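You operate a simulated robot arm through the tools that you are given. There is no shell and no other tool. Be economical: measure what you need, move in short steps, check, and stop when the job is done.

You are at the controls of a simulated robot arm. One attempt, no reset.

JOB
Wipe up the puddle, then return the well's ice bag to the carton.
Fine: use the yellow cloth and put it back; the open carton on the bench; shut the teal hood again.

It is judged by the outcome, as a careful person would: the job done as asked, and still so three seconds after it is handed in. It fails if anything else is knocked over, pushed out of place, dropped, spilled or broken. Flat cloth is picked up by pressing the open fingertips on it (5 to 10 N) and closing them slowly along it; thin cloth reads only 2 to 8 mm in the jaws.

ROBOT AND FRAMES
A 6-joint arm with a two-finger parallel gripper, fixed in place. Base frame: the origin is at the foot of the arm, x ahead of it, y to its left, z up. Readings come in m, degrees, newtons and seconds.
Its first joint turns from -72.0 to 72.0 degrees. Payload 0.65 kg.
Tool frame: the origin (TCP) lies between the finger pads and is the grasp point; the fingertips stand 0.025 m ahead of it; z points along the fingers, y is the line along which they close. Largest opening 0.076 m; finger width 0.018, thickness 0.01; the body of the gripper, 0.036 by 0.078 m, starts 0.045 m behind the TCP.
Orientation is that of the tool frame in the base frame, as a unit quaternion [w, x, y, z]. With the fingers straight down and closing along the base's y, the tool's x points along the base's -x, its y along +y and its z along -z.

CONTROLS
- The arm moves only by the tool nudge_tool. Its argument "targets" is a list of rows, each an object of numbers (a shift or turn left out is 0, a gripper value left out holds the last): "x", "y", "z": the shift along the tool's x, y, z in cm; "ax", "ay", "az": the turn, a rotation vector about the tool's x, y, z in degrees; "hand": the closure, from 0 (fully open) to 1 (shut). In form: [{"x": .., "y": .., "z": .., "ax": .., "ay": .., "az": .., "hand": ..}, ...]. A call has 1 to 12 rows; each row shifts and turns the commanded pose from where the row before left it, along the tool's axes as they then stand. Rows are played at 5 a second. More than 0.05 m and 8.6 degrees between two rows, or a gripper value outside its range, and nothing of the call is played. A pose out of reach is approached as far as the arm can. The call stops where the force on the tool passes 40 N (or 10 N more than at its start, if that is more) or the arm is blocked; 0.2 s more then pass. The fingers move at their own pace (about 0.108 m/s each) and stop on an object; they squeeze with about 33 N. The grip force told is the motor's: it shows also when the fingers shut on nothing. Time passes only in rows, and 0.2 s behind the last, so rows that do not move let the fingers close. It gives the time, the measured TCP pose, the force on the tool (base axes), the opening and the grip force at its end, in the units of the frame above (readings bear some noise).
- Cameras (640 x 400 px; columns grow to the right, rows downward): "scene" is fixed at [0.0539, 0.2704, 0.4034]; the picture's right is [-0.79, -0.61, 0.00], its down [-0.34, 0.45, -0.82] and it looks along [0.50, -0.65, -0.57] (base axes); focal length 214 px, centre (320, 200). "wrist" rides on the gripper at [-0.028, 0, -0.045] in the tool frame; the picture's right is [0.00, -1.00, 0.00], its down [0.97, 0.00, -0.24] and it looks along [0.24, 0.00, 0.97] (tool axes); focal length 218 px, centre (320, 200). There is no depth. A picture from a camera that has moved, and an enlarged one, comes with that camera's place and axes in the base frame and with its lens.
- capture(camera): a new picture of that camera. No time passes.
- close_up(camera, box): a new picture of the part [left, top, right, bottom] of that camera's present view, enlarged. No time passes.
- hand_in(): hands the job in; it is judged then, once.

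Work in short steps. Places have to be worked out from the pictures, the camera data and where the tool is seen: move nearer, look again, correct. Check each grasp and each placing, and mend what went wrong. You have 120 turns and 64 pictures in all, those below and enlarged ones among them. Open the gripper and draw the arm clear of the work before you hand the job in, unless the task says otherwise; then end with one line.

The tools are called after "Request:" as name(argument=value, ...) on one line, values as JSON. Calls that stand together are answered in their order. nudge_tool: Moves the arm, as the interface text tells. Its arguments: {"type":"object","properties":{"targets":{"type":"array"}},"required":["targets"]} The other tools are called the same way: capture (camera) takes a picture; close_up (camera, box) takes an enlarged picture of a part of a camera's view; hand_in () hands the job in.

At the start:

```text
time_s: 0.0
tcp_pos: [0.2682, -0.1508, 0.3239]
tool_rot: [0.001, 0.0, 1.0, -0.003]
contact_force: [-0.8, -0.3, 0.1]
grip_width: 0.0759
finger_force: 0.2
```

scene: 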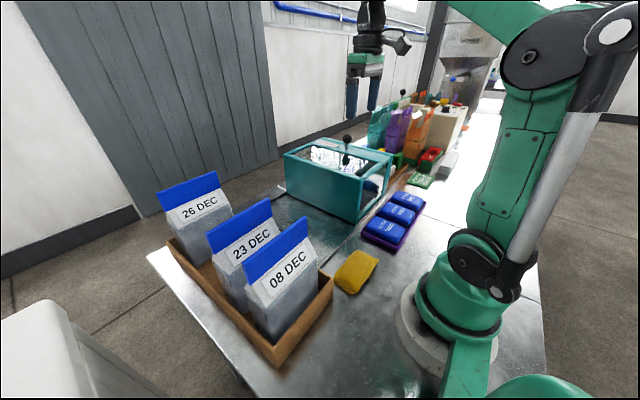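
wrist: 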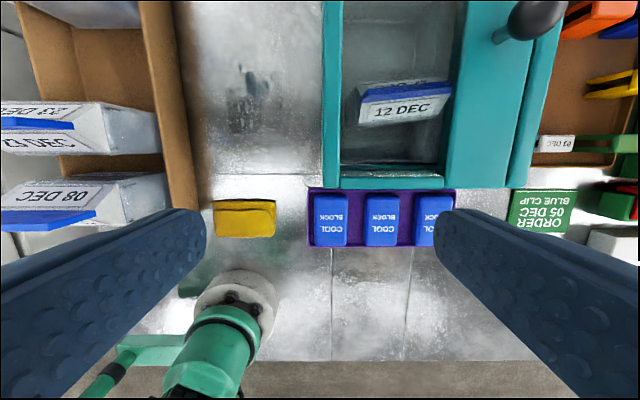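

The wrist view shows a teal well with a 12 DEC bag, a carton with three dated bags, a yellow cloth and an order card. I'll zoom in on these before moving.

Request:
close_up(camera="scene", box=[270, 80, 470, 290])

Request:
close_up(camera="wrist", box=[0, 0, 320, 250])

Request:
close_up(camera="wrist", box=[300, 0, 640, 250])

```text
1.90 times, centred on (370, 185) of scene
camera zoom: at [0.0539, 0.2704, 0.4034], right [-0.79, -0.61, 0.0], down [-0.34, 0.45, -0.82], along [0.5, -0.65, -0.57], focal length 408 px, centre (225, 229)
```

zoom: 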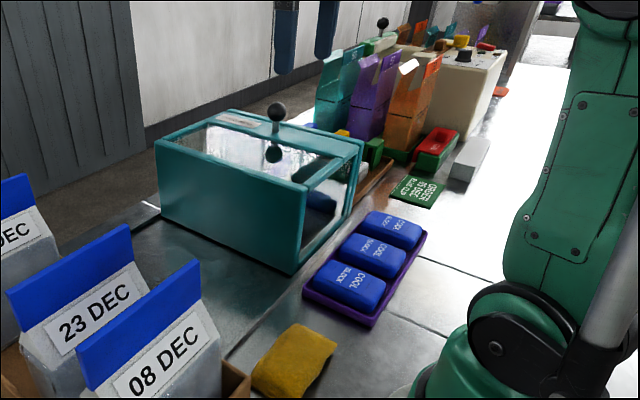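

```text
1.60 times, centred on (160, 125) of wrist
camera zoom: at [0.2974, -0.1514, 0.3683], right [0.0, -1.0, 0.0], down [-0.97, 0.0, 0.24], along [-0.24, 0.0, -0.97], focal length 349 px, centre (576, 320)
```

zoom: 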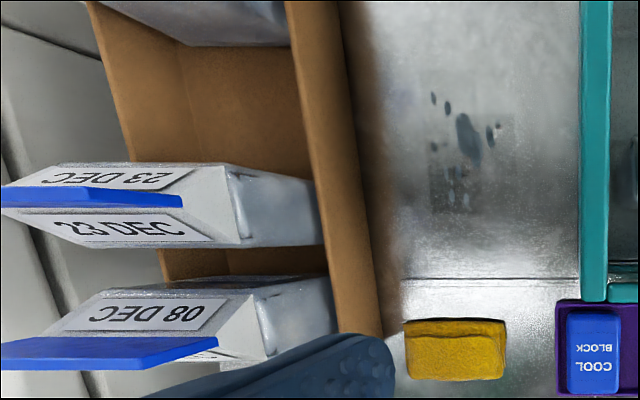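

```text
1.60 times, centred on (470, 125) of wrist
camera zoom: at [0.2974, -0.1514, 0.3683], right [0.0, -1.0, 0.0], down [-0.97, 0.0, 0.24], along [-0.24, 0.0, -0.97], focal length 349 px, centre (80, 320)
```

zoom: 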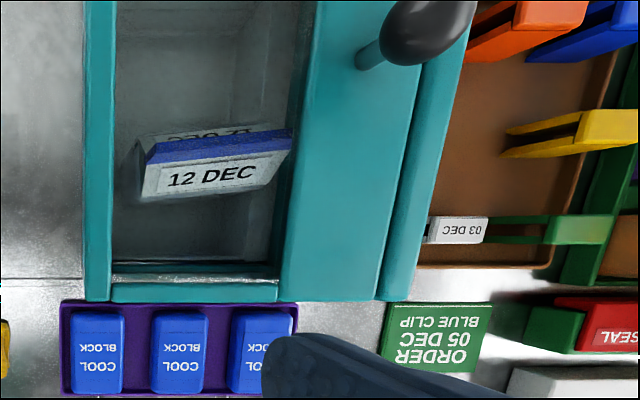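

The two cameras don't agree well with z=-0.075 for the bench. I'll move to a second viewpoint nearer the cloth and puddle, staying high, and use parallax to fix the depth.

Request:
nudge_tool(targets=[{"y": 3.5, "x": -0.5}, {"y": 3.5, "x": -0.5}, {"y": 3.5, "x": -0.5}, {"y": 3.5, "x": -0.5}, {"y": 1.0}, {}])

Request:
capture(camera="wrist")

Request:
capture(camera="scene")

```text
time_s: 1.4
tcp_pos: [0.2888, -0.0002, 0.3233]
tool_rot: [0.0, 0.0, 1.0, -0.002]
contact_force: [-0.7, 0.3, 0.2]
grip_width: 0.076
finger_force: 0.1
```

```text
58 pictures are left
camera wrist: at [0.3174, -0.0011, 0.3677], right [0.0, -1.0, 0.0], down [-0.97, 0.0, 0.24], along [-0.24, 0.0, -0.97], focal length 218 px, centre (320, 200)
```

wrist: 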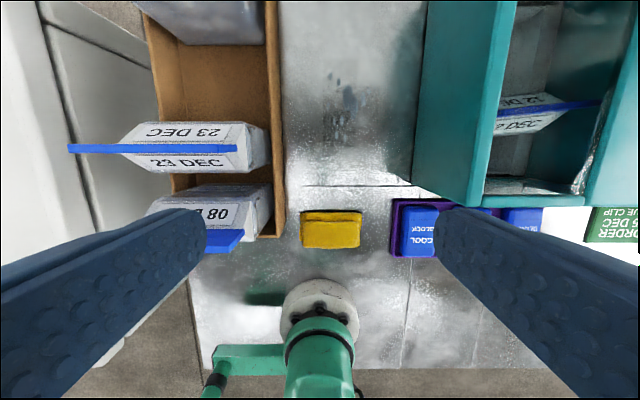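

```text
57 pictures are left
```

scene: 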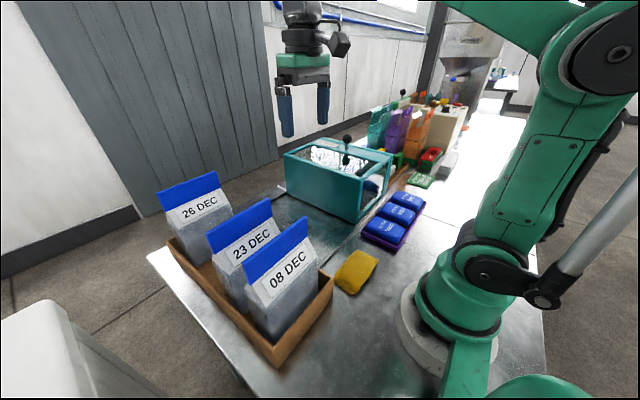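

Parallax puts the cloth at about (0.175, -0.02) with its top near z≈0.01, and the bench near z≈0. Next I'll look for the puddle's extent and at the hood.

Request:
close_up(camera="wrist", box=[260, 0, 440, 200])

Request:
close_up(camera="scene", box=[220, 160, 400, 300])

```text
2.00 times, centred on (350, 100) of wrist
camera zoom: at [0.3174, -0.0011, 0.3677], right [0.0, -1.0, 0.0], down [-0.97, 0.0, 0.24], along [-0.24, 0.0, -0.97], focal length 436 px, centre (260, 400)
```

zoom: 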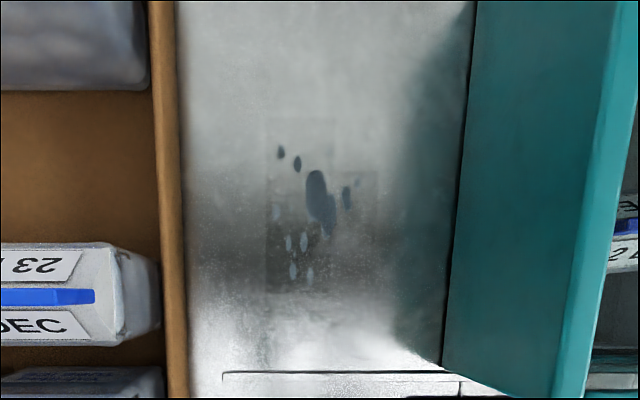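

```text
2.86 times, centred on (310, 230) of scene
camera zoom: at [0.0539, 0.2704, 0.4034], right [-0.79, -0.61, 0.0], down [-0.34, 0.45, -0.82], along [0.5, -0.65, -0.57], focal length 613 px, centre (349, 114)
```

zoom: 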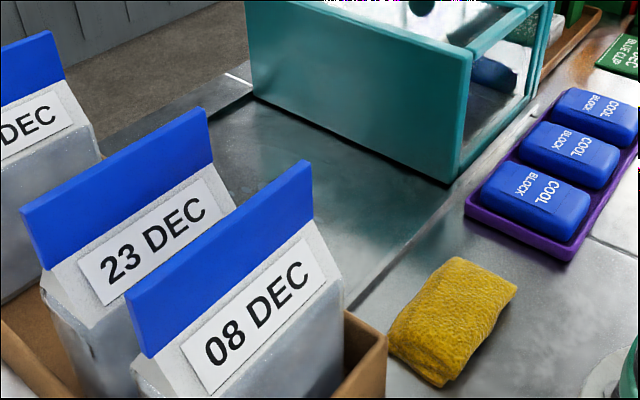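

The bluish spots look like the puddle, about x 0.32–0.425 and y -0.01 to -0.075. I'll go lower over it, in the corridor between carton and hood, to see it properly.

Request:
nudge_tool(targets=[{"y": -2.5, "x": -3}, {"y": -2.5, "x": -4}, {"x": -3, "z": 3}, {"z": 4}, {"z": 4}, {}])

Request:
capture(camera="wrist")

```text
time_s: 2.8
tcp_pos: [0.3888, -0.0511, 0.213]
tool_rot: [-0.001, 0.0, 1.0, -0.002]
contact_force: [0.3, 0.3, 0.1]
grip_width: 0.0761
finger_force: 0.0
```

```text
54 pictures are left
camera wrist: at [0.4171, -0.0517, 0.2574], right [0.0, -1.0, 0.0], down [-0.97, 0.0, 0.24], along [-0.24, 0.0, -0.97], focal length 218 px, centre (320, 200)
```

wrist: 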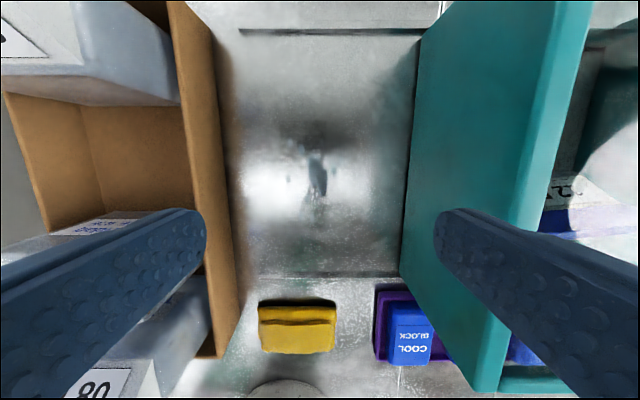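

The puddle spot stays world-fixed at about (0.385, -0.047) and z≈0. I'll zoom in on it for its outline.

Request:
close_up(camera="wrist", box=[220, 90, 420, 290])

```text
2.00 times, centred on (320, 190) of wrist
camera zoom: at [0.4171, -0.0517, 0.2574], right [0.0, -1.0, 0.0], down [-0.97, 0.0, 0.24], along [-0.24, 0.0, -0.97], focal length 436 px, centre (320, 220)
```

zoom: 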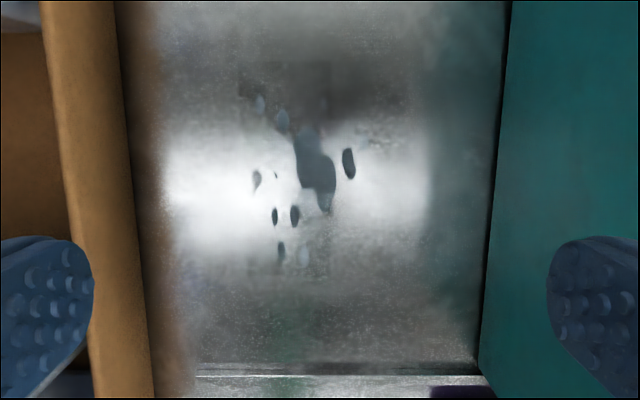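

The drops cover about x 0.325–0.428 and y -0.01 to -0.075. Next I'll move back over the cloth, staying at height, to see whether it can be reached.

Request:
nudge_tool(targets=[{"x": 3.5, "y": 0.5}, {"x": 3.5, "y": 0.5}, {"x": 3.5, "y": 0.5}, {"x": 3.5, "y": 0.5}, {"x": 3.5, "y": 0.5}, {"x": 3.5}, {}])

Request:
capture(camera="wrist")

```text
time_s: 4.4
tcp_pos: [0.1781, -0.0257, 0.2127]
tool_rot: [0.0, -0.001, 1.0, -0.002]
contact_force: [-0.6, -0.3, -0.6]
grip_width: 0.0761
finger_force: 0.1
```

```text
52 pictures are left
camera wrist: at [0.2061, -0.0272, 0.2574], right [0.0, -1.0, 0.0], down [-0.97, 0.0, 0.24], along [-0.24, 0.0, -0.97], focal length 218 px, centre (320, 200)
```

wrist: 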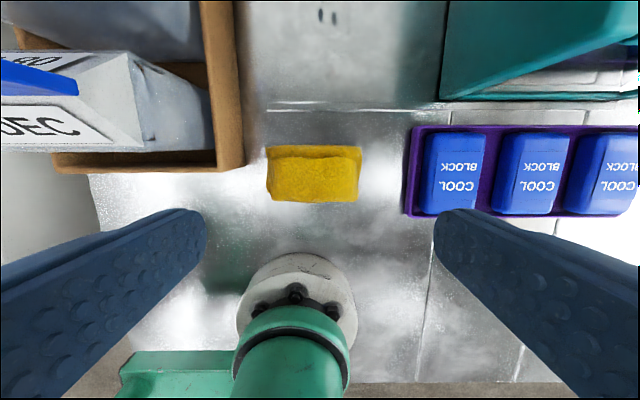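

The cloth is centred at about (0.176, -0.019), roughly 0.104 (y) by 0.062 (x), and it's reachable. I'll centre over it, narrow the fingers to about 5 cm, and descend in steps.

Request:
nudge_tool(targets=[{"y": 0.6, "z": 3, "hand": 0.35}, {"z": 3.5}, {"z": 3.5}, {"z": 2}, {}])

Request:
capture(camera="wrist")

Request:
capture(camera="scene")

```text
time_s: 5.6
tcp_pos: [0.1787, -0.0223, 0.0924]
tool_rot: [0.001, 0.0, 1.0, -0.002]
contact_force: [-0.4, -0.7, 0.2]
grip_width: 0.0493
finger_force: 0.1
```

```text
51 pictures are left
camera wrist: at [0.2071, -0.0214, 0.1379], right [0.0, -1.0, 0.0], down [-0.97, 0.0, 0.24], along [-0.24, 0.0, -0.97], focal length 218 px, centre (320, 200)
```

wrist: 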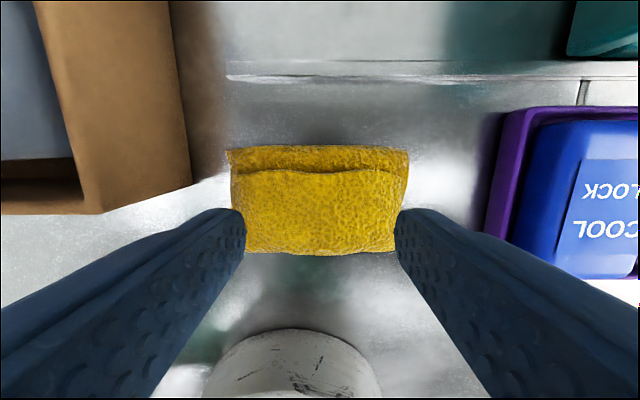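

```text
50 pictures are left
```

scene: 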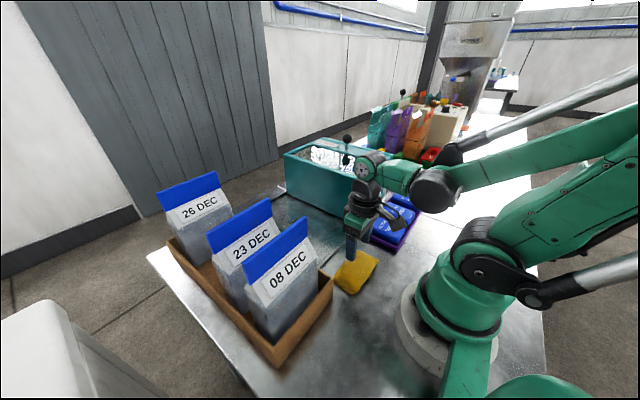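

The cloth is centred under the fingers. I'll descend to just above it, then in 3 mm steps watching for contact.

Request:
nudge_tool(targets=[{"x": 0.4, "z": 2.5}, {"z": 2}, {"z": 0.4}, {"z": 0.3}, {}])

```text
time_s: 6.2
tcp_pos: [0.1759, -0.0207, 0.0511]
tool_rot: [-0.003, 0.0, 1.0, 0.0]
contact_force: [-8.6, -0.6, 164.9]
grip_width: 0.0494
finger_force: 0.0
stopped in row 3: the force on the tool passed its limit (the readings are from after the stop); the commanded pose is now the measured one
```

Hard contact came earlier than expected, with the tips at z≈0.026. I'll back off slightly and look.

Request:
nudge_tool(targets=[{"z": -0.3}, {}])

Request:
capture(camera="wrist")

Request:
close_up(camera="scene", box=[300, 160, 480, 320])

```text
time_s: 6.8
tcp_pos: [0.1742, -0.0209, 0.0539]
tool_rot: [-0.003, 0.0, 1.0, 0.0]
contact_force: [0.3, 0.3, -0.1]
grip_width: 0.0495
finger_force: 0.1
```

```text
49 pictures are left
camera wrist: at [0.2037, -0.0212, 0.0975], right [0.0, -1.0, 0.0], down [-0.97, 0.0, 0.25], along [-0.25, 0.0, -0.97], focal length 218 px, centre (320, 200)
```

wrist: 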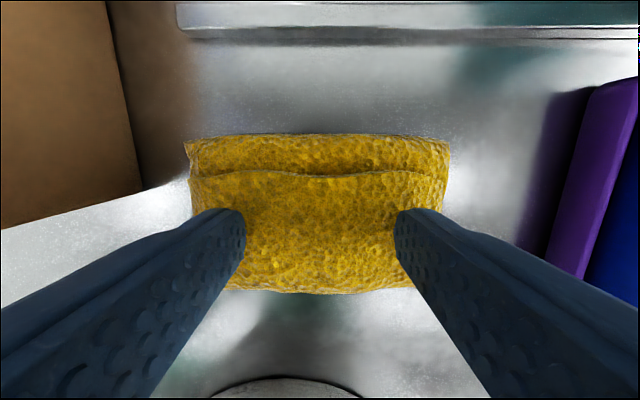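

```text
2.50 times, centred on (390, 240) of scene
camera zoom: at [0.0539, 0.2704, 0.4034], right [-0.79, -0.61, 0.0], down [-0.34, 0.45, -0.82], along [0.5, -0.65, -0.57], focal length 536 px, centre (145, 100)
```

zoom: 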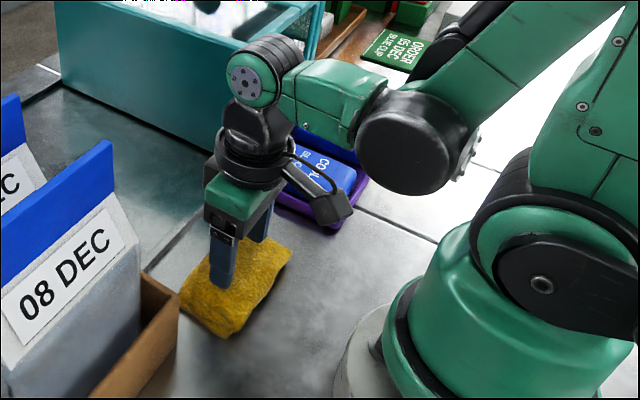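

The scene view shows the tips just above the cloth. I'll re-approach slowly in 1 mm steps to find gentle contact.

Request:
nudge_tool(targets=[{"z": 0.1}, {"z": 0.1}, {}])

Request:
nudge_tool(targets=[{"z": 0.1}, {}])

```text
time_s: 7.7
tcp_pos: [0.1743, -0.0207, 0.0511]
tool_rot: [-0.003, -0.001, 1.0, 0.0]
contact_force: [-3.7, -0.2, 36.5]
grip_width: 0.0493
finger_force: 0.0
```

```text
time_s: 7.9
tcp_pos: [0.1738, -0.0212, 0.0512]
tool_rot: [-0.003, 0.0, 1.0, -0.001]
contact_force: [-2.5, -0.6, 45.4]
grip_width: 0.0494
finger_force: 0.1
stopped in row 1: the force on the tool passed its limit (the readings are from after the stop); the commanded pose is now the measured one
```

Contact is stiff at TCP z≈0.0512. I'll ease off in sub-millimetre steps to reach 5–10 N.

Request:
nudge_tool(targets=[{"z": -0.02}, {}])

```text
time_s: 8.5
tcp_pos: [0.1753, -0.0213, 0.0517]
tool_rot: [-0.003, 0.0, 1.0, -0.001]
contact_force: [-0.2, 1.0, 36.1]
grip_width: 0.0494
finger_force: 0.2
```

Request:
nudge_tool(targets=[{"z": -0.07}, {}])

```text
time_s: 9.1
tcp_pos: [0.175, -0.0217, 0.051]
tool_rot: [-0.003, 0.0, 1.0, -0.001]
contact_force: [-1.0, -0.2, 0.3]
grip_width: 0.0493
finger_force: 0.1
```

That released the contact entirely. Going back down 0.2 mm should give a light press.

Request:
nudge_tool(targets=[{"z": 0.02}, {}])

```text
time_s: 9.7
tcp_pos: [0.1751, -0.0206, 0.0516]
tool_rot: [-0.003, 0.0, 1.0, 0.0]
contact_force: [-2.6, -0.7, 6.9]
grip_width: 0.0491
finger_force: 0.1
```

The press reads 6.9 N, which is in the band. I'll close slowly along the cloth.

Request:
nudge_tool(targets=[{"hand": 0.42}, {"hand": 0.49}, {"hand": 0.56}, {"hand": 0.63}, {"hand": 0.7}, {"hand": 0.77}, {"hand": 0.84}, {"hand": 0.91}, {"hand": 1.0}, {}, {}])

Request:
capture(camera="wrist")

```text
time_s: 12.1
tcp_pos: [0.1751, -0.0198, 0.0531]
tool_rot: [-0.003, -0.001, 1.0, -0.002]
contact_force: [0.3, -1.6, 6.2]
grip_width: 0.0
finger_force: 24.0
```

```text
47 pictures are left
camera wrist: at [0.204, -0.0213, 0.0962], right [0.0, -1.0, 0.0], down [-0.97, 0.0, 0.25], along [-0.25, 0.0, -0.97], focal length 218 px, centre (320, 200)
```

wrist: 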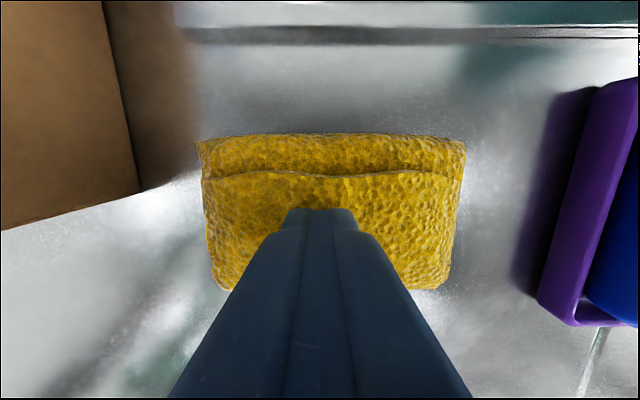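

The fingers shut on nothing. The cloth is a stiff folded pad, top at about z=0.026 and about 0.062 m in x, so it fits in the open jaws. I'll lift, open and turn 90° to close along x.

Request:
nudge_tool(targets=[{"z": -2}, {"z": -3, "hand": 0}, {"az": 8.5}, {"az": 8.5}, {"az": 8.5}, {"az": 8.5}, {"az": 8.5}, {"az": 8.5}, {"az": 8.5}, {"az": 8.5}, {"az": 8.5}, {"az": 8.5}])

Request:
nudge_tool(targets=[{"az": 5}, {}])

Request:
capture(camera="wrist")

```text
time_s: 14.7
tcp_pos: [0.176, -0.0202, 0.1013]
tool_rot: [-0.002, 0.677, 0.736, -0.003]
contact_force: [0.7, -0.6, 0.1]
grip_width: 0.0759
finger_force: 0.1
```

```text
time_s: 15.3
tcp_pos: [0.1754, -0.02, 0.102]
tool_rot: [-0.001, 0.708, 0.707, -0.003]
contact_force: [-0.4, -0.1, 0.4]
grip_width: 0.076
finger_force: 0.0
```

```text
46 pictures are left
camera wrist: at [0.1767, -0.0488, 0.1463], right [-1.0, 0.0, 0.01], down [0.0, 0.97, 0.24], along [-0.01, 0.24, -0.97], focal length 218 px, centre (320, 200)
```

wrist: 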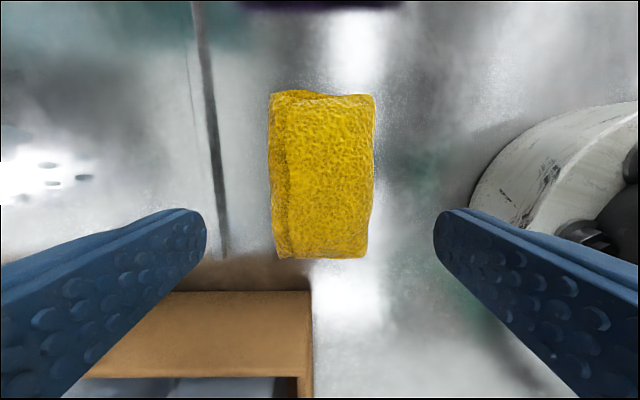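

The pad is aligned between the fingers: width 0.063 in x, centre at about (0.175, -0.027). I'll shift slightly in y and descend around it, slowly near the end.

Request:
nudge_tool(targets=[{"x": -0.6, "z": 1.5}, {"z": 2.5}, {"z": 1.2}, {"z": 0.5}, {"z": 0.4}, {"z": 0.3}, {}])

Request:
capture(camera="wrist")

```text
time_s: 16.9
tcp_pos: [0.1752, -0.0265, 0.0412]
tool_rot: [-0.002, 0.707, 0.707, -0.003]
contact_force: [-0.1, 0.1, 0.1]
grip_width: 0.0759
finger_force: 0.0
```

```text
45 pictures are left
camera wrist: at [0.1764, -0.055, 0.0852], right [-1.0, 0.0, 0.01], down [0.0, 0.97, 0.24], along [-0.01, 0.24, -0.97], focal length 218 px, centre (320, 200)
```

wrist: 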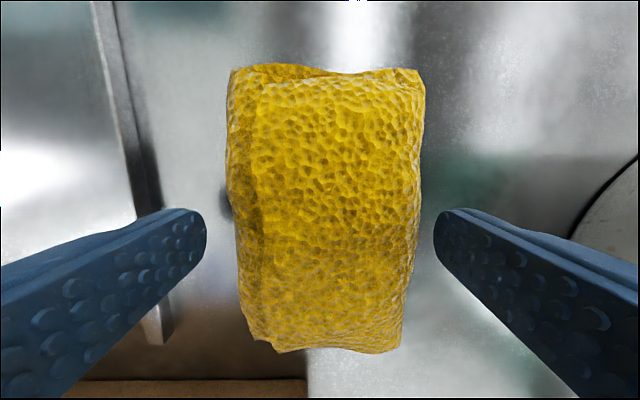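

The fingers straddle the pad cleanly. I'll go a little lower and close.

Request:
nudge_tool(targets=[{"z": 0.3}, {"z": 0.2}, {"z": 0.2}, {}])

Request:
nudge_tool(targets=[{"hand": 0.15}, {"hand": 0.3}, {"hand": 0.5}, {"hand": 0.7}, {"hand": 1.0}, {}, {}])

```text
time_s: 17.9
tcp_pos: [0.1761, -0.0276, 0.0402]
tool_rot: [-0.002, 0.707, 0.707, -0.003]
contact_force: [-0.2, 1.4, -0.2]
grip_width: 0.0759
finger_force: 0.1
out of reach, approached as far as the arm can: row 1, 3
```

```text
time_s: 19.5
tcp_pos: [0.1747, -0.0274, 0.0407]
tool_rot: [-0.002, 0.707, 0.707, -0.003]
contact_force: [0.1, 0.5, -0.1]
grip_width: 0.0569
finger_force: 33.0
```

The arm's reach ended at z≈0.040, but the jaws hold 0.057 m at 33 N. I'll lift and check.

Request:
nudge_tool(targets=[{"z": -1}, {"z": -2}, {"z": -3}, {}])

Request:
capture(camera="scene")

Request:
capture(camera="wrist")

```text
time_s: 20.5
tcp_pos: [0.1757, -0.0275, 0.1002]
tool_rot: [-0.003, 0.707, 0.707, -0.003]
contact_force: [-0.1, 0.2, 0.2]
grip_width: 0.0001
finger_force: 23.8
```

```text
44 pictures are left
```

scene: 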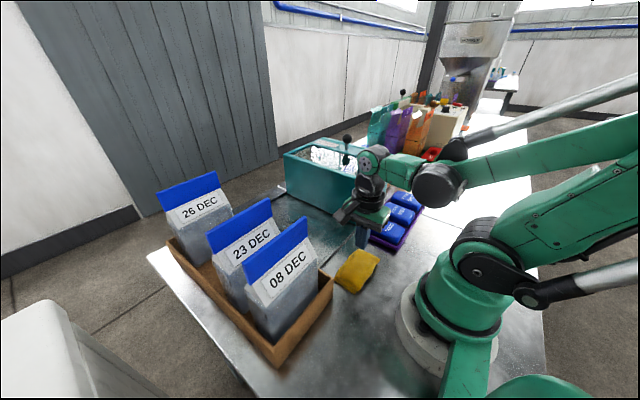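

```text
43 pictures are left
camera wrist: at [0.1767, -0.0554, 0.1451], right [-1.0, 0.0, 0.01], down [0.0, 0.97, 0.24], along [-0.01, 0.24, -0.97], focal length 218 px, centre (320, 200)
```

wrist: 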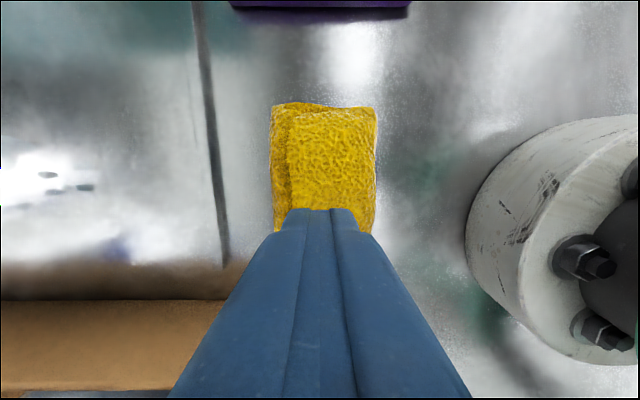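

The pad slipped because the tips only caught its top 1 cm; the arm can't go lower this close in. I'll straddle it again, nudge it about 3.5 cm outward with the near finger to get into reach, then go lower for a full grip.

Request:
nudge_tool(targets=[{"hand": 0}, {"z": 2}, {"z": 2}, {"z": 1.3}, {"z": 0.5, "hand": 0.1}, {"y": 0.7}, {"y": 0.7, "z": 0.1}, {"y": 0.7, "z": 0.1}, {"y": 0.7, "z": 0.1}, {"y": 0.7, "z": 0.2}, {"y": 0.5, "z": 0.2}, {}])

Request:
capture(camera="wrist")

```text
time_s: 23.1
tcp_pos: [0.2164, -0.0281, 0.0354]
tool_rot: [-0.002, 0.706, 0.708, -0.003]
contact_force: [0.4, -0.6, -0.6]
grip_width: 0.0686
finger_force: 0.0
```

```text
42 pictures are left
camera wrist: at [0.2164, -0.0551, 0.08], right [-1.0, 0.0, 0.01], down [0.0, 0.97, 0.24], along [-0.01, 0.24, -0.97], focal length 218 px, centre (320, 200)
```

wrist: 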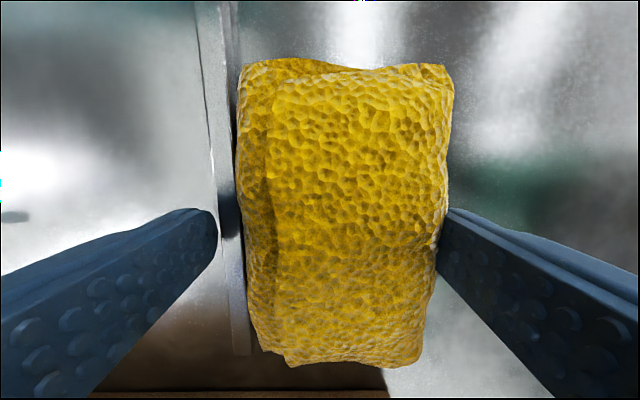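

The pad moved with the near finger and now lies beside the seam strip. I'll step lower, then close.

Request:
nudge_tool(targets=[{"z": 0.2}, {"z": 0.2}, {"z": 0.2}, {"z": 0.1}, {}])

```text
time_s: 23.6
tcp_pos: [0.2165, -0.0267, 0.0327]
tool_rot: [-0.001, 0.707, 0.708, -0.002]
contact_force: [-2.4, 0.4, 33.8]
grip_width: 0.0668
finger_force: 0.0
stopped in row 2: the force on the tool passed its limit (the readings are from after the stop); the commanded pose is now the measured one
```

The tips touched at TCP z=0.0327, so the bench there is at about z=0.008. I'll back off 1 mm and close.

Request:
nudge_tool(targets=[{"z": -0.1}, {"hand": 0.3}, {"hand": 0.5}, {"hand": 0.7}, {"hand": 1.0}, {}, {}])

Request:
nudge_tool(targets=[{"z": -0.5}, {"z": -1}, {"z": -1.5}, {}])

Request:
capture(camera="wrist")

```text
time_s: 25.2
tcp_pos: [0.2141, -0.0273, 0.0335]
tool_rot: [-0.003, 0.707, 0.707, -0.005]
contact_force: [-33.2, -3.2, 7.4]
grip_width: 0.0568
finger_force: 32.4
```

```text
time_s: 26.2
tcp_pos: [0.216, -0.0277, 0.0636]
tool_rot: [0.0, 0.707, 0.708, -0.002]
contact_force: [-0.4, -0.5, 0.3]
grip_width: 0.0569
finger_force: 32.4
```

```text
41 pictures are left
camera wrist: at [0.2171, -0.0548, 0.1084], right [-1.0, 0.0, 0.0], down [0.0, 0.97, 0.24], along [0.0, 0.24, -0.97], focal length 218 px, centre (320, 200)
```

wrist: 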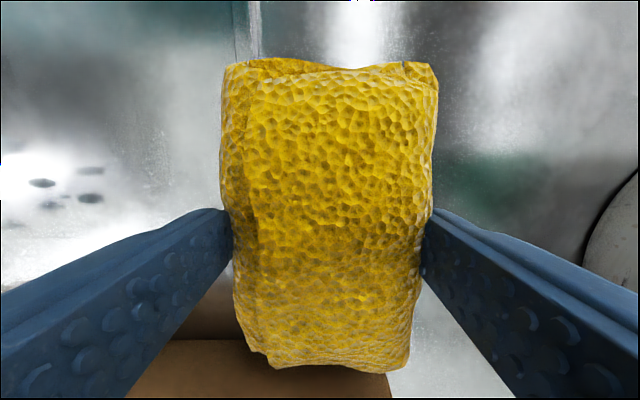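

The pad is held firmly (0.057 m). I'll carry it to the near edge of the puddle, (0.30, -0.043), then descend slowly to contact.

Request:
nudge_tool(targets=[{"y": 3, "x": -0.5}, {"y": 3, "x": -0.5}, {"y": 2.4, "x": -0.5}, {"z": 1.5}, {"z": 0.5}, {"z": 0.3}, {"z": 0.2}, {"z": 0.2}, {}])

```text
time_s: 28.2
tcp_pos: [0.2998, -0.0415, 0.0361]
tool_rot: [-0.001, 0.708, 0.706, -0.002]
contact_force: [0.3, -0.1, -0.2]
grip_width: 0.0568
finger_force: 33.3
```

No contact yet at 0.036, so I'll continue in 1 mm steps.

Request:
nudge_tool(targets=[{"z": 0.1}, {"z": 0.1}, {"z": 0.1}, {}])

```text
time_s: 29.2
tcp_pos: [0.3006, -0.0417, 0.0345]
tool_rot: [0.0, 0.707, 0.707, -0.002]
contact_force: [-5.0, 0.9, 27.0]
grip_width: 0.0568
finger_force: 32.9
```

Contact is at z≈0.0345 with 27 N. I'll ease off slightly and sweep outward in x over the puddle.

Request:
nudge_tool(targets=[{"z": -0.04}, {"y": 1.2}, {"y": 1.2}, {}])

```text
time_s: 30.2
tcp_pos: [0.3248, -0.0414, 0.0325]
tool_rot: [0.0, 0.707, 0.707, -0.001]
contact_force: [-7.0, -0.5, 14.7]
grip_width: 0.0568
finger_force: 32.8
```

A steady 15 N press with some drag is good for wiping, so I'll continue the stroke.

Request:
nudge_tool(targets=[{"y": 1.2}, {"y": 1.2}, {"y": 1.2}, {"y": 1.2}, {"y": 1.2}, {"y": 1.2}, {"y": 1.2}, {"y": 1.2}, {"y": 1.2}, {}])

Request:
capture(camera="wrist")

```text
time_s: 32.5
tcp_pos: [0.4321, -0.0416, 0.0329]
tool_rot: [-0.001, 0.707, 0.707, -0.003]
contact_force: [-13.8, -0.9, 31.9]
grip_width: 0.0569
finger_force: 33.3
```

```text
40 pictures are left
camera wrist: at [0.4326, -0.0697, 0.0779], right [-1.0, 0.0, 0.0], down [0.0, 0.97, 0.24], along [0.0, 0.24, -0.97], focal length 218 px, centre (320, 200)
```

wrist: 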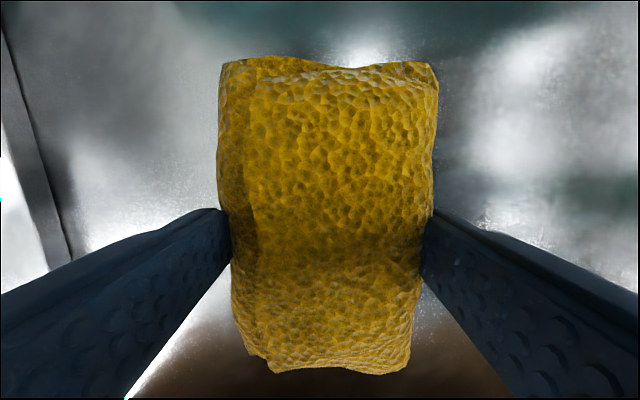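

One pass is complete. I'll make the return stroke shifted 1.5 cm in y.

Request:
nudge_tool(targets=[{"x": -0.8, "z": -0.05}, {"x": -0.7}, {"y": -1.5}, {"y": -1.5}, {"y": -1.5}, {"y": -1.5}, {"y": -1.5}, {"y": -1.5}, {"y": -1.5}, {"y": -1.5}, {}])

Request:
nudge_tool(targets=[{"x": 1.2}, {"x": 1.2}, {"y": 1.5}, {"y": 1.5}, {"y": 1.5}, {"y": 1.5}, {"y": 1.5}, {"y": 1.5}, {"y": 1.5}, {"y": 1.5}, {}])

```text
time_s: 34.9
tcp_pos: [0.312, -0.0565, 0.0346]
tool_rot: [-0.001, 0.707, 0.707, -0.002]
contact_force: [-0.1, -0.7, -1.1]
grip_width: 0.0565
finger_force: 32.7
```

```text
time_s: 37.2
tcp_pos: [0.4316, -0.0342, 0.0349]
tool_rot: [-0.001, 0.708, 0.706, -0.003]
contact_force: [-0.5, -0.3, 1.1]
grip_width: 0.057
finger_force: 32.6
```

I'll lift and move back toward the cloth's place, looking at the wiped area on the way.

Request:
nudge_tool(targets=[{"z": -3}, {"z": -4}, {"z": -4, "y": -3}, {"z": -2, "y": -4}, {"y": -4}, {"y": -3, "x": 0.7}, {}])

Request:
capture(camera="wrist")

```text
time_s: 38.9
tcp_pos: [0.2919, -0.0264, 0.1663]
tool_rot: [-0.001, 0.707, 0.707, -0.002]
contact_force: [0.6, -0.5, 0.0]
grip_width: 0.0568
finger_force: 33.4
```

```text
39 pictures are left
camera wrist: at [0.293, -0.0539, 0.2095], right [-1.0, 0.0, 0.0], down [0.0, 0.97, 0.24], along [0.0, 0.24, -0.97], focal length 218 px, centre (320, 200)
```

wrist: 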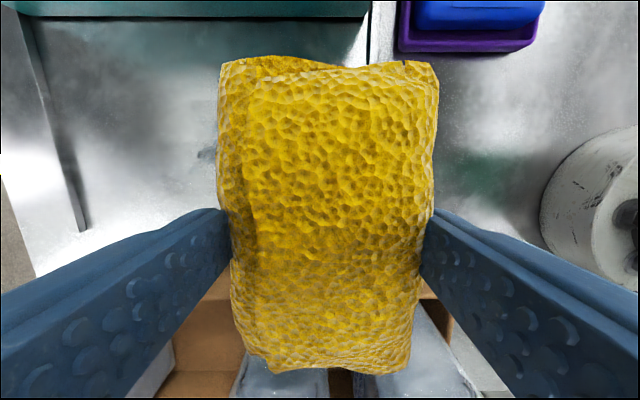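

There's a faint mark beside the cloth at about (205, 155). I'll move back further to see the wiped area unobstructed.

Request:
nudge_tool(targets=[{"y": -4}, {"y": -3.4}, {}])

Request:
close_up(camera="wrist", box=[0, 40, 240, 240])

```text
time_s: 39.6
tcp_pos: [0.2173, -0.0251, 0.1654]
tool_rot: [0.0, 0.707, 0.707, -0.002]
contact_force: [0.5, -0.6, -0.4]
grip_width: 0.0568
finger_force: 33.1
```

```text
2.00 times, centred on (120, 140) of wrist
camera zoom: at [0.2186, -0.053, 0.2095], right [-1.0, 0.0, 0.0], down [0.0, 0.97, 0.24], along [0.0, 0.24, -0.97], focal length 436 px, centre (720, 320)
```

zoom: 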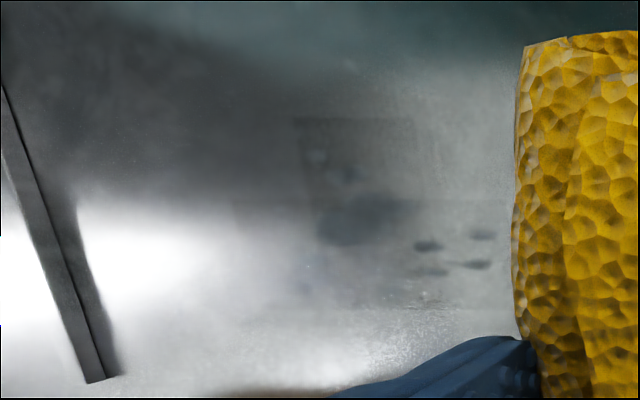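

The spots are still there, perhaps fainter; the finger tips may have carried most of the press. I'll set the pad down, look closely with an empty gripper, and regrip higher so the pad protrudes below the tips.

Request:
nudge_tool(targets=[{"z": 4}, {"z": 4}, {"z": 3}, {"z": 1.2}, {"z": 0.5}, {"z": 0.2}, {}])

Request:
nudge_tool(targets=[{"hand": 0.2}, {"hand": 0}, {"z": -2}, {"z": -4}, {"z": -4}, {"z": -3, "y": 3}, {"y": 4}, {"y": 4}, {"y": 4}, {}])

Request:
capture(camera="wrist")

```text
time_s: 41.2
tcp_pos: [0.2184, -0.0257, 0.0356]
tool_rot: [-0.001, 0.707, 0.707, -0.003]
contact_force: [-15.8, 3.4, 26.7]
grip_width: 0.0581
finger_force: 33.3
```

```text
time_s: 43.5
tcp_pos: [0.3694, -0.025, 0.1649]
tool_rot: [0.0, 0.707, 0.707, -0.003]
contact_force: [0.0, 0.5, -0.1]
grip_width: 0.0758
finger_force: 0.1
```

```text
37 pictures are left
camera wrist: at [0.3702, -0.0533, 0.2092], right [-1.0, 0.0, 0.0], down [0.0, 0.97, 0.24], along [0.0, 0.24, -0.97], focal length 218 px, centre (320, 200)
```

wrist: 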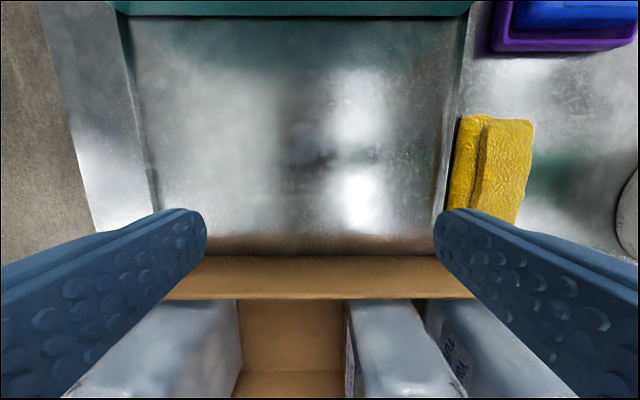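

I'll zoom on the wiped area with no cloth in the way.

Request:
close_up(camera="wrist", box=[220, 80, 440, 240])

```text
2.50 times, centred on (330, 160) of wrist
camera zoom: at [0.3702, -0.0533, 0.2092], right [-1.0, 0.0, 0.0], down [0.0, 0.97, 0.24], along [0.0, 0.24, -0.97], focal length 546 px, centre (295, 300)
```

zoom: 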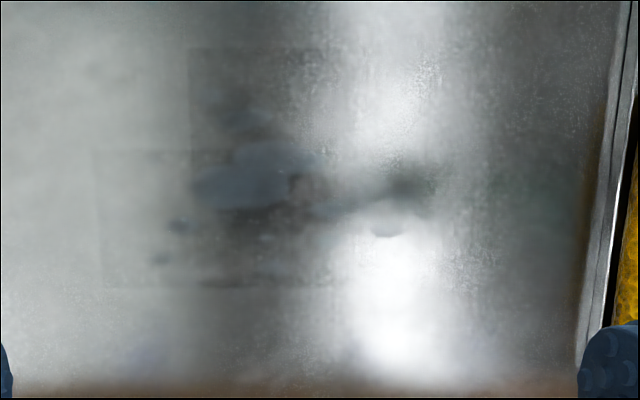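

Drops remain, faintly, so more pressed passes are needed; the second and third had almost no force. I'll re-grip the pad, slightly higher than before.

Request:
nudge_tool(targets=[{"y": -4}, {"y": -4}, {"y": -4}, {"y": -3.1, "z": 3}, {"z": 4}, {"z": 3}, {"z": 1.5}, {"z": 0.7}, {"z": 0.4}, {}])

Request:
capture(camera="wrist")

```text
time_s: 45.6
tcp_pos: [0.2176, -0.0253, 0.04]
tool_rot: [-0.001, 0.707, 0.707, -0.001]
contact_force: [-0.4, -0.2, -0.3]
grip_width: 0.0761
finger_force: 0.1
```

```text
35 pictures are left
camera wrist: at [0.2181, -0.0535, 0.0841], right [-1.0, 0.0, 0.0], down [0.0, 0.97, 0.24], along [0.0, 0.24, -0.97], focal length 218 px, centre (320, 200)
```

wrist: 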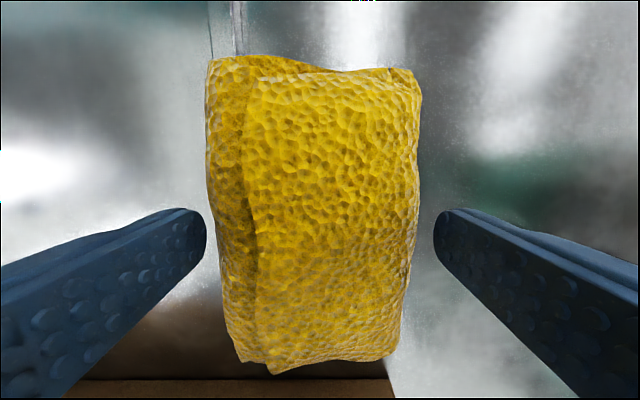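

The pad sits between the fingers, partly on the seam strip. I'll lower 3 mm and grip.

Request:
nudge_tool(targets=[{"z": 0.2, "y": 0.4}, {"z": 0.15}, {"hand": 0.3}, {"hand": 0.5}, {"hand": 0.7}, {"hand": 1.0}, {}, {}])

Request:
nudge_tool(targets=[{"z": -0.5}, {"z": -1}, {"z": -1.5}, {}])

```text
time_s: 47.5
tcp_pos: [0.2212, -0.0258, 0.036]
tool_rot: [-0.001, 0.707, 0.707, -0.001]
contact_force: [-0.8, 0.6, 4.7]
grip_width: 0.0596
finger_force: 33.1
```

```text
time_s: 48.5
tcp_pos: [0.2209, -0.026, 0.0667]
tool_rot: [0.0, 0.707, 0.707, -0.002]
contact_force: [0.4, 0.4, -0.5]
grip_width: 0.0593
finger_force: 33.4
```

It's held at 0.059. I'll carry it to x≈0.315 and descend carefully to contact.

Request:
nudge_tool(targets=[{"y": 3, "x": -0.7}, {"y": 3, "x": -0.7}, {"y": 3, "x": -0.5}, {"z": 1.5}, {"z": 0.7}, {"z": 0.2}, {"z": 0.1}, {}])

Request:
nudge_tool(targets=[{"z": 0.1}, {"z": 0.1}, {}])

```text
time_s: 50.2
tcp_pos: [0.3118, -0.0448, 0.0407]
tool_rot: [0.0, 0.707, 0.707, -0.002]
contact_force: [0.0, -0.1, -0.1]
grip_width: 0.0591
finger_force: 33.4
```

```text
time_s: 51.0
tcp_pos: [0.3115, -0.0451, 0.0388]
tool_rot: [-0.001, 0.707, 0.707, -0.001]
contact_force: [0.1, 0.0, -0.5]
grip_width: 0.0587
finger_force: 33.2
```

Still free at 0.0388, so I'll continue down.

Request:
nudge_tool(targets=[{"z": 0.1}, {"z": 0.1}, {}])

Request:
nudge_tool(targets=[{"z": 0.1}, {}])

```text
time_s: 51.9
tcp_pos: [0.3105, -0.0452, 0.0373]
tool_rot: [-0.001, 0.707, 0.707, -0.002]
contact_force: [-0.3, 0.4, -0.6]
grip_width: 0.0589
finger_force: 33.2
```

```text
time_s: 52.5
tcp_pos: [0.311, -0.0448, 0.0357]
tool_rot: [-0.002, 0.707, 0.707, -0.002]
contact_force: [-0.9, -0.9, -1.0]
grip_width: 0.0585
finger_force: 33.0
```

Request:
nudge_tool(targets=[{"z": 0.1}, {}])

Request:
nudge_tool(targets=[{"z": 0.05}, {}])

```text
time_s: 53.0
tcp_pos: [0.3111, -0.0452, 0.0349]
tool_rot: [-0.001, 0.708, 0.706, -0.002]
contact_force: [0.9, -1.1, 5.0]
grip_width: 0.0587
finger_force: 33.3
```

```text
time_s: 53.6
tcp_pos: [0.3103, -0.0449, 0.035]
tool_rot: [0.0, 0.707, 0.707, -0.002]
contact_force: [1.3, -1.4, 9.4]
grip_width: 0.0584
finger_force: 32.9
```

A 9 N press is established. I'll sweep slowly outward, checking force midway.

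Request:
nudge_tool(targets=[{"y": 0.8}, {"y": 0.8}, {"y": 0.8}, {"y": 0.8}, {"y": 0.8}, {"y": 0.8}, {}])

Request:
nudge_tool(targets=[{"y": 0.8}, {"y": 0.8}, {"y": 0.8}, {"y": 0.8}, {"y": 0.8}, {"y": 0.8}, {"y": 0.8}, {"y": 0.8}, {"y": 0.8}, {"y": 0.8}, {}])

```text
time_s: 55.2
tcp_pos: [0.3588, -0.0442, 0.0351]
tool_rot: [-0.001, 0.707, 0.707, -0.001]
contact_force: [0.1, -0.2, -0.2]
grip_width: 0.058
finger_force: 33.0
```

```text
time_s: 57.6
tcp_pos: [0.4388, -0.0455, 0.0336]
tool_rot: [0.0, 0.707, 0.707, -0.002]
contact_force: [-0.1, 0.3, -0.2]
grip_width: 0.0581
finger_force: 33.2
```

The press was lost beyond x≈0.35. I'll press down again here to about 15 N and sweep back.

Request:
nudge_tool(targets=[{"z": 0.1}, {}])

Request:
nudge_tool(targets=[{"z": 0.07}, {}])

```text
time_s: 58.2
tcp_pos: [0.4392, -0.0451, 0.0337]
tool_rot: [0.0, 0.707, 0.707, -0.002]
contact_force: [1.9, 0.6, 8.0]
grip_width: 0.0579
finger_force: 33.4
```

```text
time_s: 58.9
tcp_pos: [0.4391, -0.0452, 0.0327]
tool_rot: [-0.002, 0.707, 0.707, -0.002]
contact_force: [3.8, 0.8, 6.5]
grip_width: 0.0576
finger_force: 33.5
```

The pad seats upward in the grip as I press. I'll go a bit lower and sweep back with a slight downward bias.

Request:
nudge_tool(targets=[{"z": 0.06}, {"y": -0.8}, {"y": -0.8, "z": 0.02}, {"y": -0.8, "z": 0.02}, {"y": -0.8, "z": 0.02}, {"y": -0.8, "z": 0.02}, {}])

Request:
nudge_tool(targets=[{"y": -0.8, "z": 0.02}, {"y": -0.8, "z": 0.02}, {"y": -0.8}, {}])

```text
time_s: 60.5
tcp_pos: [0.3997, -0.0444, 0.0312]
tool_rot: [-0.001, 0.707, 0.707, -0.002]
contact_force: [10.3, 0.8, 27.2]
grip_width: 0.0571
finger_force: 33.0
```

```text
time_s: 61.0
tcp_pos: [0.3888, -0.0456, 0.0309]
tool_rot: [-0.001, 0.707, 0.708, -0.002]
contact_force: [1.6, -0.1, 18.9]
grip_width: 0.0573
finger_force: 33.0
stopped in row 2: the force on the tool passed its limit (the readings are from after the stop); the commanded pose is now the measured one
```

The press is now firm at 19–27 N, so I'll continue back without more downward bias.

Request:
nudge_tool(targets=[{"y": -0.8}, {"y": -0.8, "z": -0.01}, {"y": -0.8}, {"y": -0.8, "z": -0.01}, {"y": -0.8}, {"y": -0.8}, {}])

Request:
nudge_tool(targets=[{"y": -0.8}, {"y": -0.8}, {"y": -0.8}, {"x": -0.8}, {"x": -0.8}, {}])

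```text
time_s: 61.6
tcp_pos: [0.3753, -0.0457, 0.0317]
tool_rot: [0.001, 0.707, 0.707, 0.0]
contact_force: [0.6, -0.1, 19.2]
grip_width: 0.0572
finger_force: 32.9
stopped in row 3: the force on the tool passed its limit (the readings are from after the stop); the commanded pose is now the measured one
```

```text
time_s: 62.9
tcp_pos: [0.3496, -0.0596, 0.0317]
tool_rot: [-0.001, 0.708, 0.707, -0.001]
contact_force: [0.3, 1.8, 18.6]
grip_width: 0.0571
finger_force: 32.9
stopped in row 6: the force on the tool passed its limit (the readings are from after the stop); the commanded pose is now the measured one
```

The floor contact drifts about 1.5 mm per 10 cm, so I'll compensate in the strokes: back to x≈0.315, then out again.

Request:
nudge_tool(targets=[{"z": -0.02}, {"y": -0.8, "z": -0.015}, {"y": -0.8, "z": -0.015}, {"y": -0.8, "z": -0.015}, {"y": -0.8, "z": -0.015}, {}])

Request:
nudge_tool(targets=[{"x": 1}, {"x": 1}, {"y": 0.8, "z": 0.015}, {"y": 0.8, "z": 0.015}, {"y": 0.8, "z": 0.015}, {"y": 0.8, "z": 0.015}, {"y": 0.8, "z": 0.015}, {"y": 0.8, "z": 0.015}, {}])

```text
time_s: 64.3
tcp_pos: [0.3173, -0.0607, 0.0309]
tool_rot: [-0.002, 0.707, 0.707, -0.002]
contact_force: [-0.5, 0.5, -1.0]
grip_width: 0.0572
finger_force: 33.2
```

```text
time_s: 66.3
tcp_pos: [0.3669, -0.0389, 0.031]
tool_rot: [-0.001, 0.707, 0.707, -0.001]
contact_force: [-12.0, 0.3, 32.1]
grip_width: 0.057
finger_force: 33.2
```

It's at 32 N on the outward stroke. I'll continue outward level, then back.

Request:
nudge_tool(targets=[{"y": 0.8, "z": -0.03}, {"y": 0.8}, {"y": 0.8}, {"y": 0.8}, {"y": 0.8}, {"y": 0.8}, {"y": 0.8}, {"y": 0.8}, {"y": 0.8}, {}])

Request:
nudge_tool(targets=[{"x": -1}, {"y": -0.8}, {"y": -0.8}, {"y": -0.8}, {"y": -0.8}, {"y": -0.8}, {"y": -0.8}, {"y": -0.8}, {"y": -0.8}, {"y": -0.8}, {}])

```text
time_s: 68.5
tcp_pos: [0.438, -0.0396, 0.0307]
tool_rot: [-0.002, 0.707, 0.707, -0.002]
contact_force: [-13.3, 0.5, 39.2]
grip_width: 0.0572
finger_force: 32.9
```

```text
time_s: 70.9
tcp_pos: [0.3662, -0.0488, 0.0314]
tool_rot: [-0.002, 0.707, 0.707, -0.001]
contact_force: [6.3, 0.0, 21.4]
grip_width: 0.057
finger_force: 33.7
```

The press is solid throughout. I'll finish the stroke to x≈0.31, lift, retreat and look.

Request:
nudge_tool(targets=[{"y": -0.8}, {"y": -0.8}, {"y": -0.8}, {"y": -0.8}, {"y": -0.8}, {"y": -0.8}, {"y": -0.8}, {}])

Request:
nudge_tool(targets=[{"z": -3}, {"z": -4}, {"z": -3, "y": -3}, {"y": -4, "z": -3}, {"y": -2.5, "x": 2}, {}])

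Request:
close_up(camera="wrist", box=[0, 40, 240, 240])

```text
time_s: 72.7
tcp_pos: [0.3095, -0.0496, 0.0311]
tool_rot: [-0.002, 0.707, 0.707, -0.001]
contact_force: [0.0, -0.4, -0.6]
grip_width: 0.057
finger_force: 33.2
```

```text
time_s: 74.1
tcp_pos: [0.2159, -0.0301, 0.1629]
tool_rot: [-0.002, 0.707, 0.707, -0.001]
contact_force: [0.1, -0.2, -0.8]
grip_width: 0.0572
finger_force: 32.9
```

```text
2.00 times, centred on (120, 140) of wrist
camera zoom: at [0.2165, -0.0578, 0.2078], right [-1.0, 0.0, 0.0], down [0.0, 0.97, 0.24], along [0.0, 0.24, -0.97], focal length 436 px, centre (720, 320)
```

zoom: 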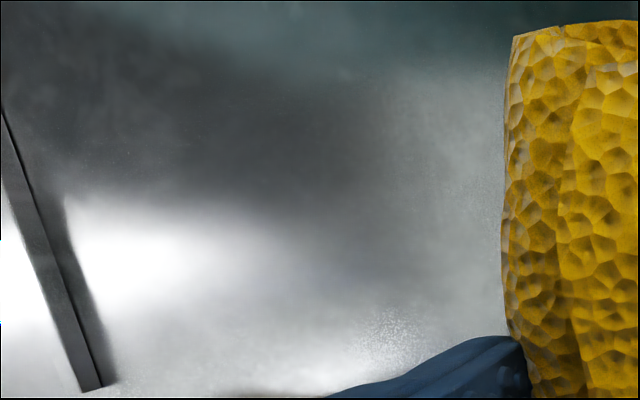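

The puddle is gone. I'll return the pad: set it down at x≈0.203, clear of the strip, then slide it back to its original spot at (0.175, -0.021).

Request:
nudge_tool(targets=[{"y": -1.3, "x": 0.5, "z": 3}, {"z": 4}, {"z": 3}, {"z": 1.5}, {"z": 0.7}, {"z": 0.3}, {"z": 0.1}, {}])

```text
time_s: 75.9
tcp_pos: [0.202, -0.0253, 0.0351]
tool_rot: [-0.001, 0.706, 0.708, -0.001]
contact_force: [-1.0, -0.3, 0.1]
grip_width: 0.0571
finger_force: 33.0
```

Request:
nudge_tool(targets=[{"z": 0.1}, {}])

Request:
nudge_tool(targets=[{"z": 0.1}, {}])

```text
time_s: 76.5
tcp_pos: [0.2028, -0.0243, 0.0348]
tool_rot: [-0.001, 0.707, 0.707, -0.001]
contact_force: [-0.4, -0.1, 0.0]
grip_width: 0.057
finger_force: 33.4
```

```text
time_s: 77.1
tcp_pos: [0.2012, -0.0238, 0.0351]
tool_rot: [-0.002, 0.707, 0.707, 0.0]
contact_force: [-0.2, 0.6, -0.5]
grip_width: 0.0569
finger_force: 32.8
```

The arm is at its reach limit with the pad just about on the bench. I'll release, then straddle and slide it 2.7 cm back toward the base.

Request:
nudge_tool(targets=[{"hand": 0.15}, {"hand": 0.1}, {"z": -0.3}, {"z": -0.3}, {"y": -0.6}, {"y": -0.6}, {"y": -0.6}, {"y": -0.6}, {"y": -0.6}, {"y": -0.2}, {}])

Request:
capture(camera="wrist")

```text
time_s: 79.5
tcp_pos: [0.1691, -0.0236, 0.0417]
tool_rot: [-0.001, 0.707, 0.707, -0.001]
contact_force: [0.0, -0.9, -0.4]
grip_width: 0.0685
finger_force: 0.0
```

```text
33 pictures are left
camera wrist: at [0.1715, -0.0524, 0.086], right [-1.0, 0.0, 0.0], down [0.0, 0.97, 0.24], along [0.0, 0.24, -0.97], focal length 218 px, centre (320, 200)
```

wrist: 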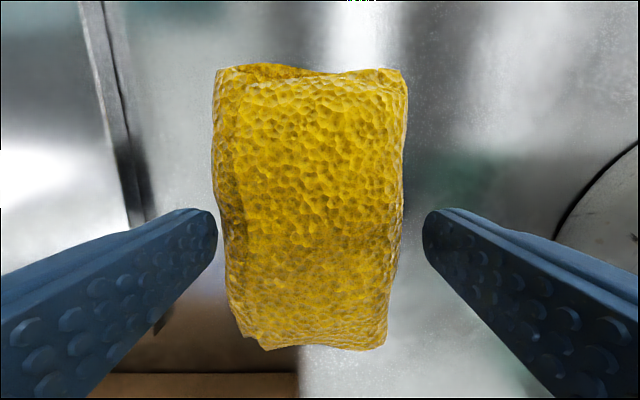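

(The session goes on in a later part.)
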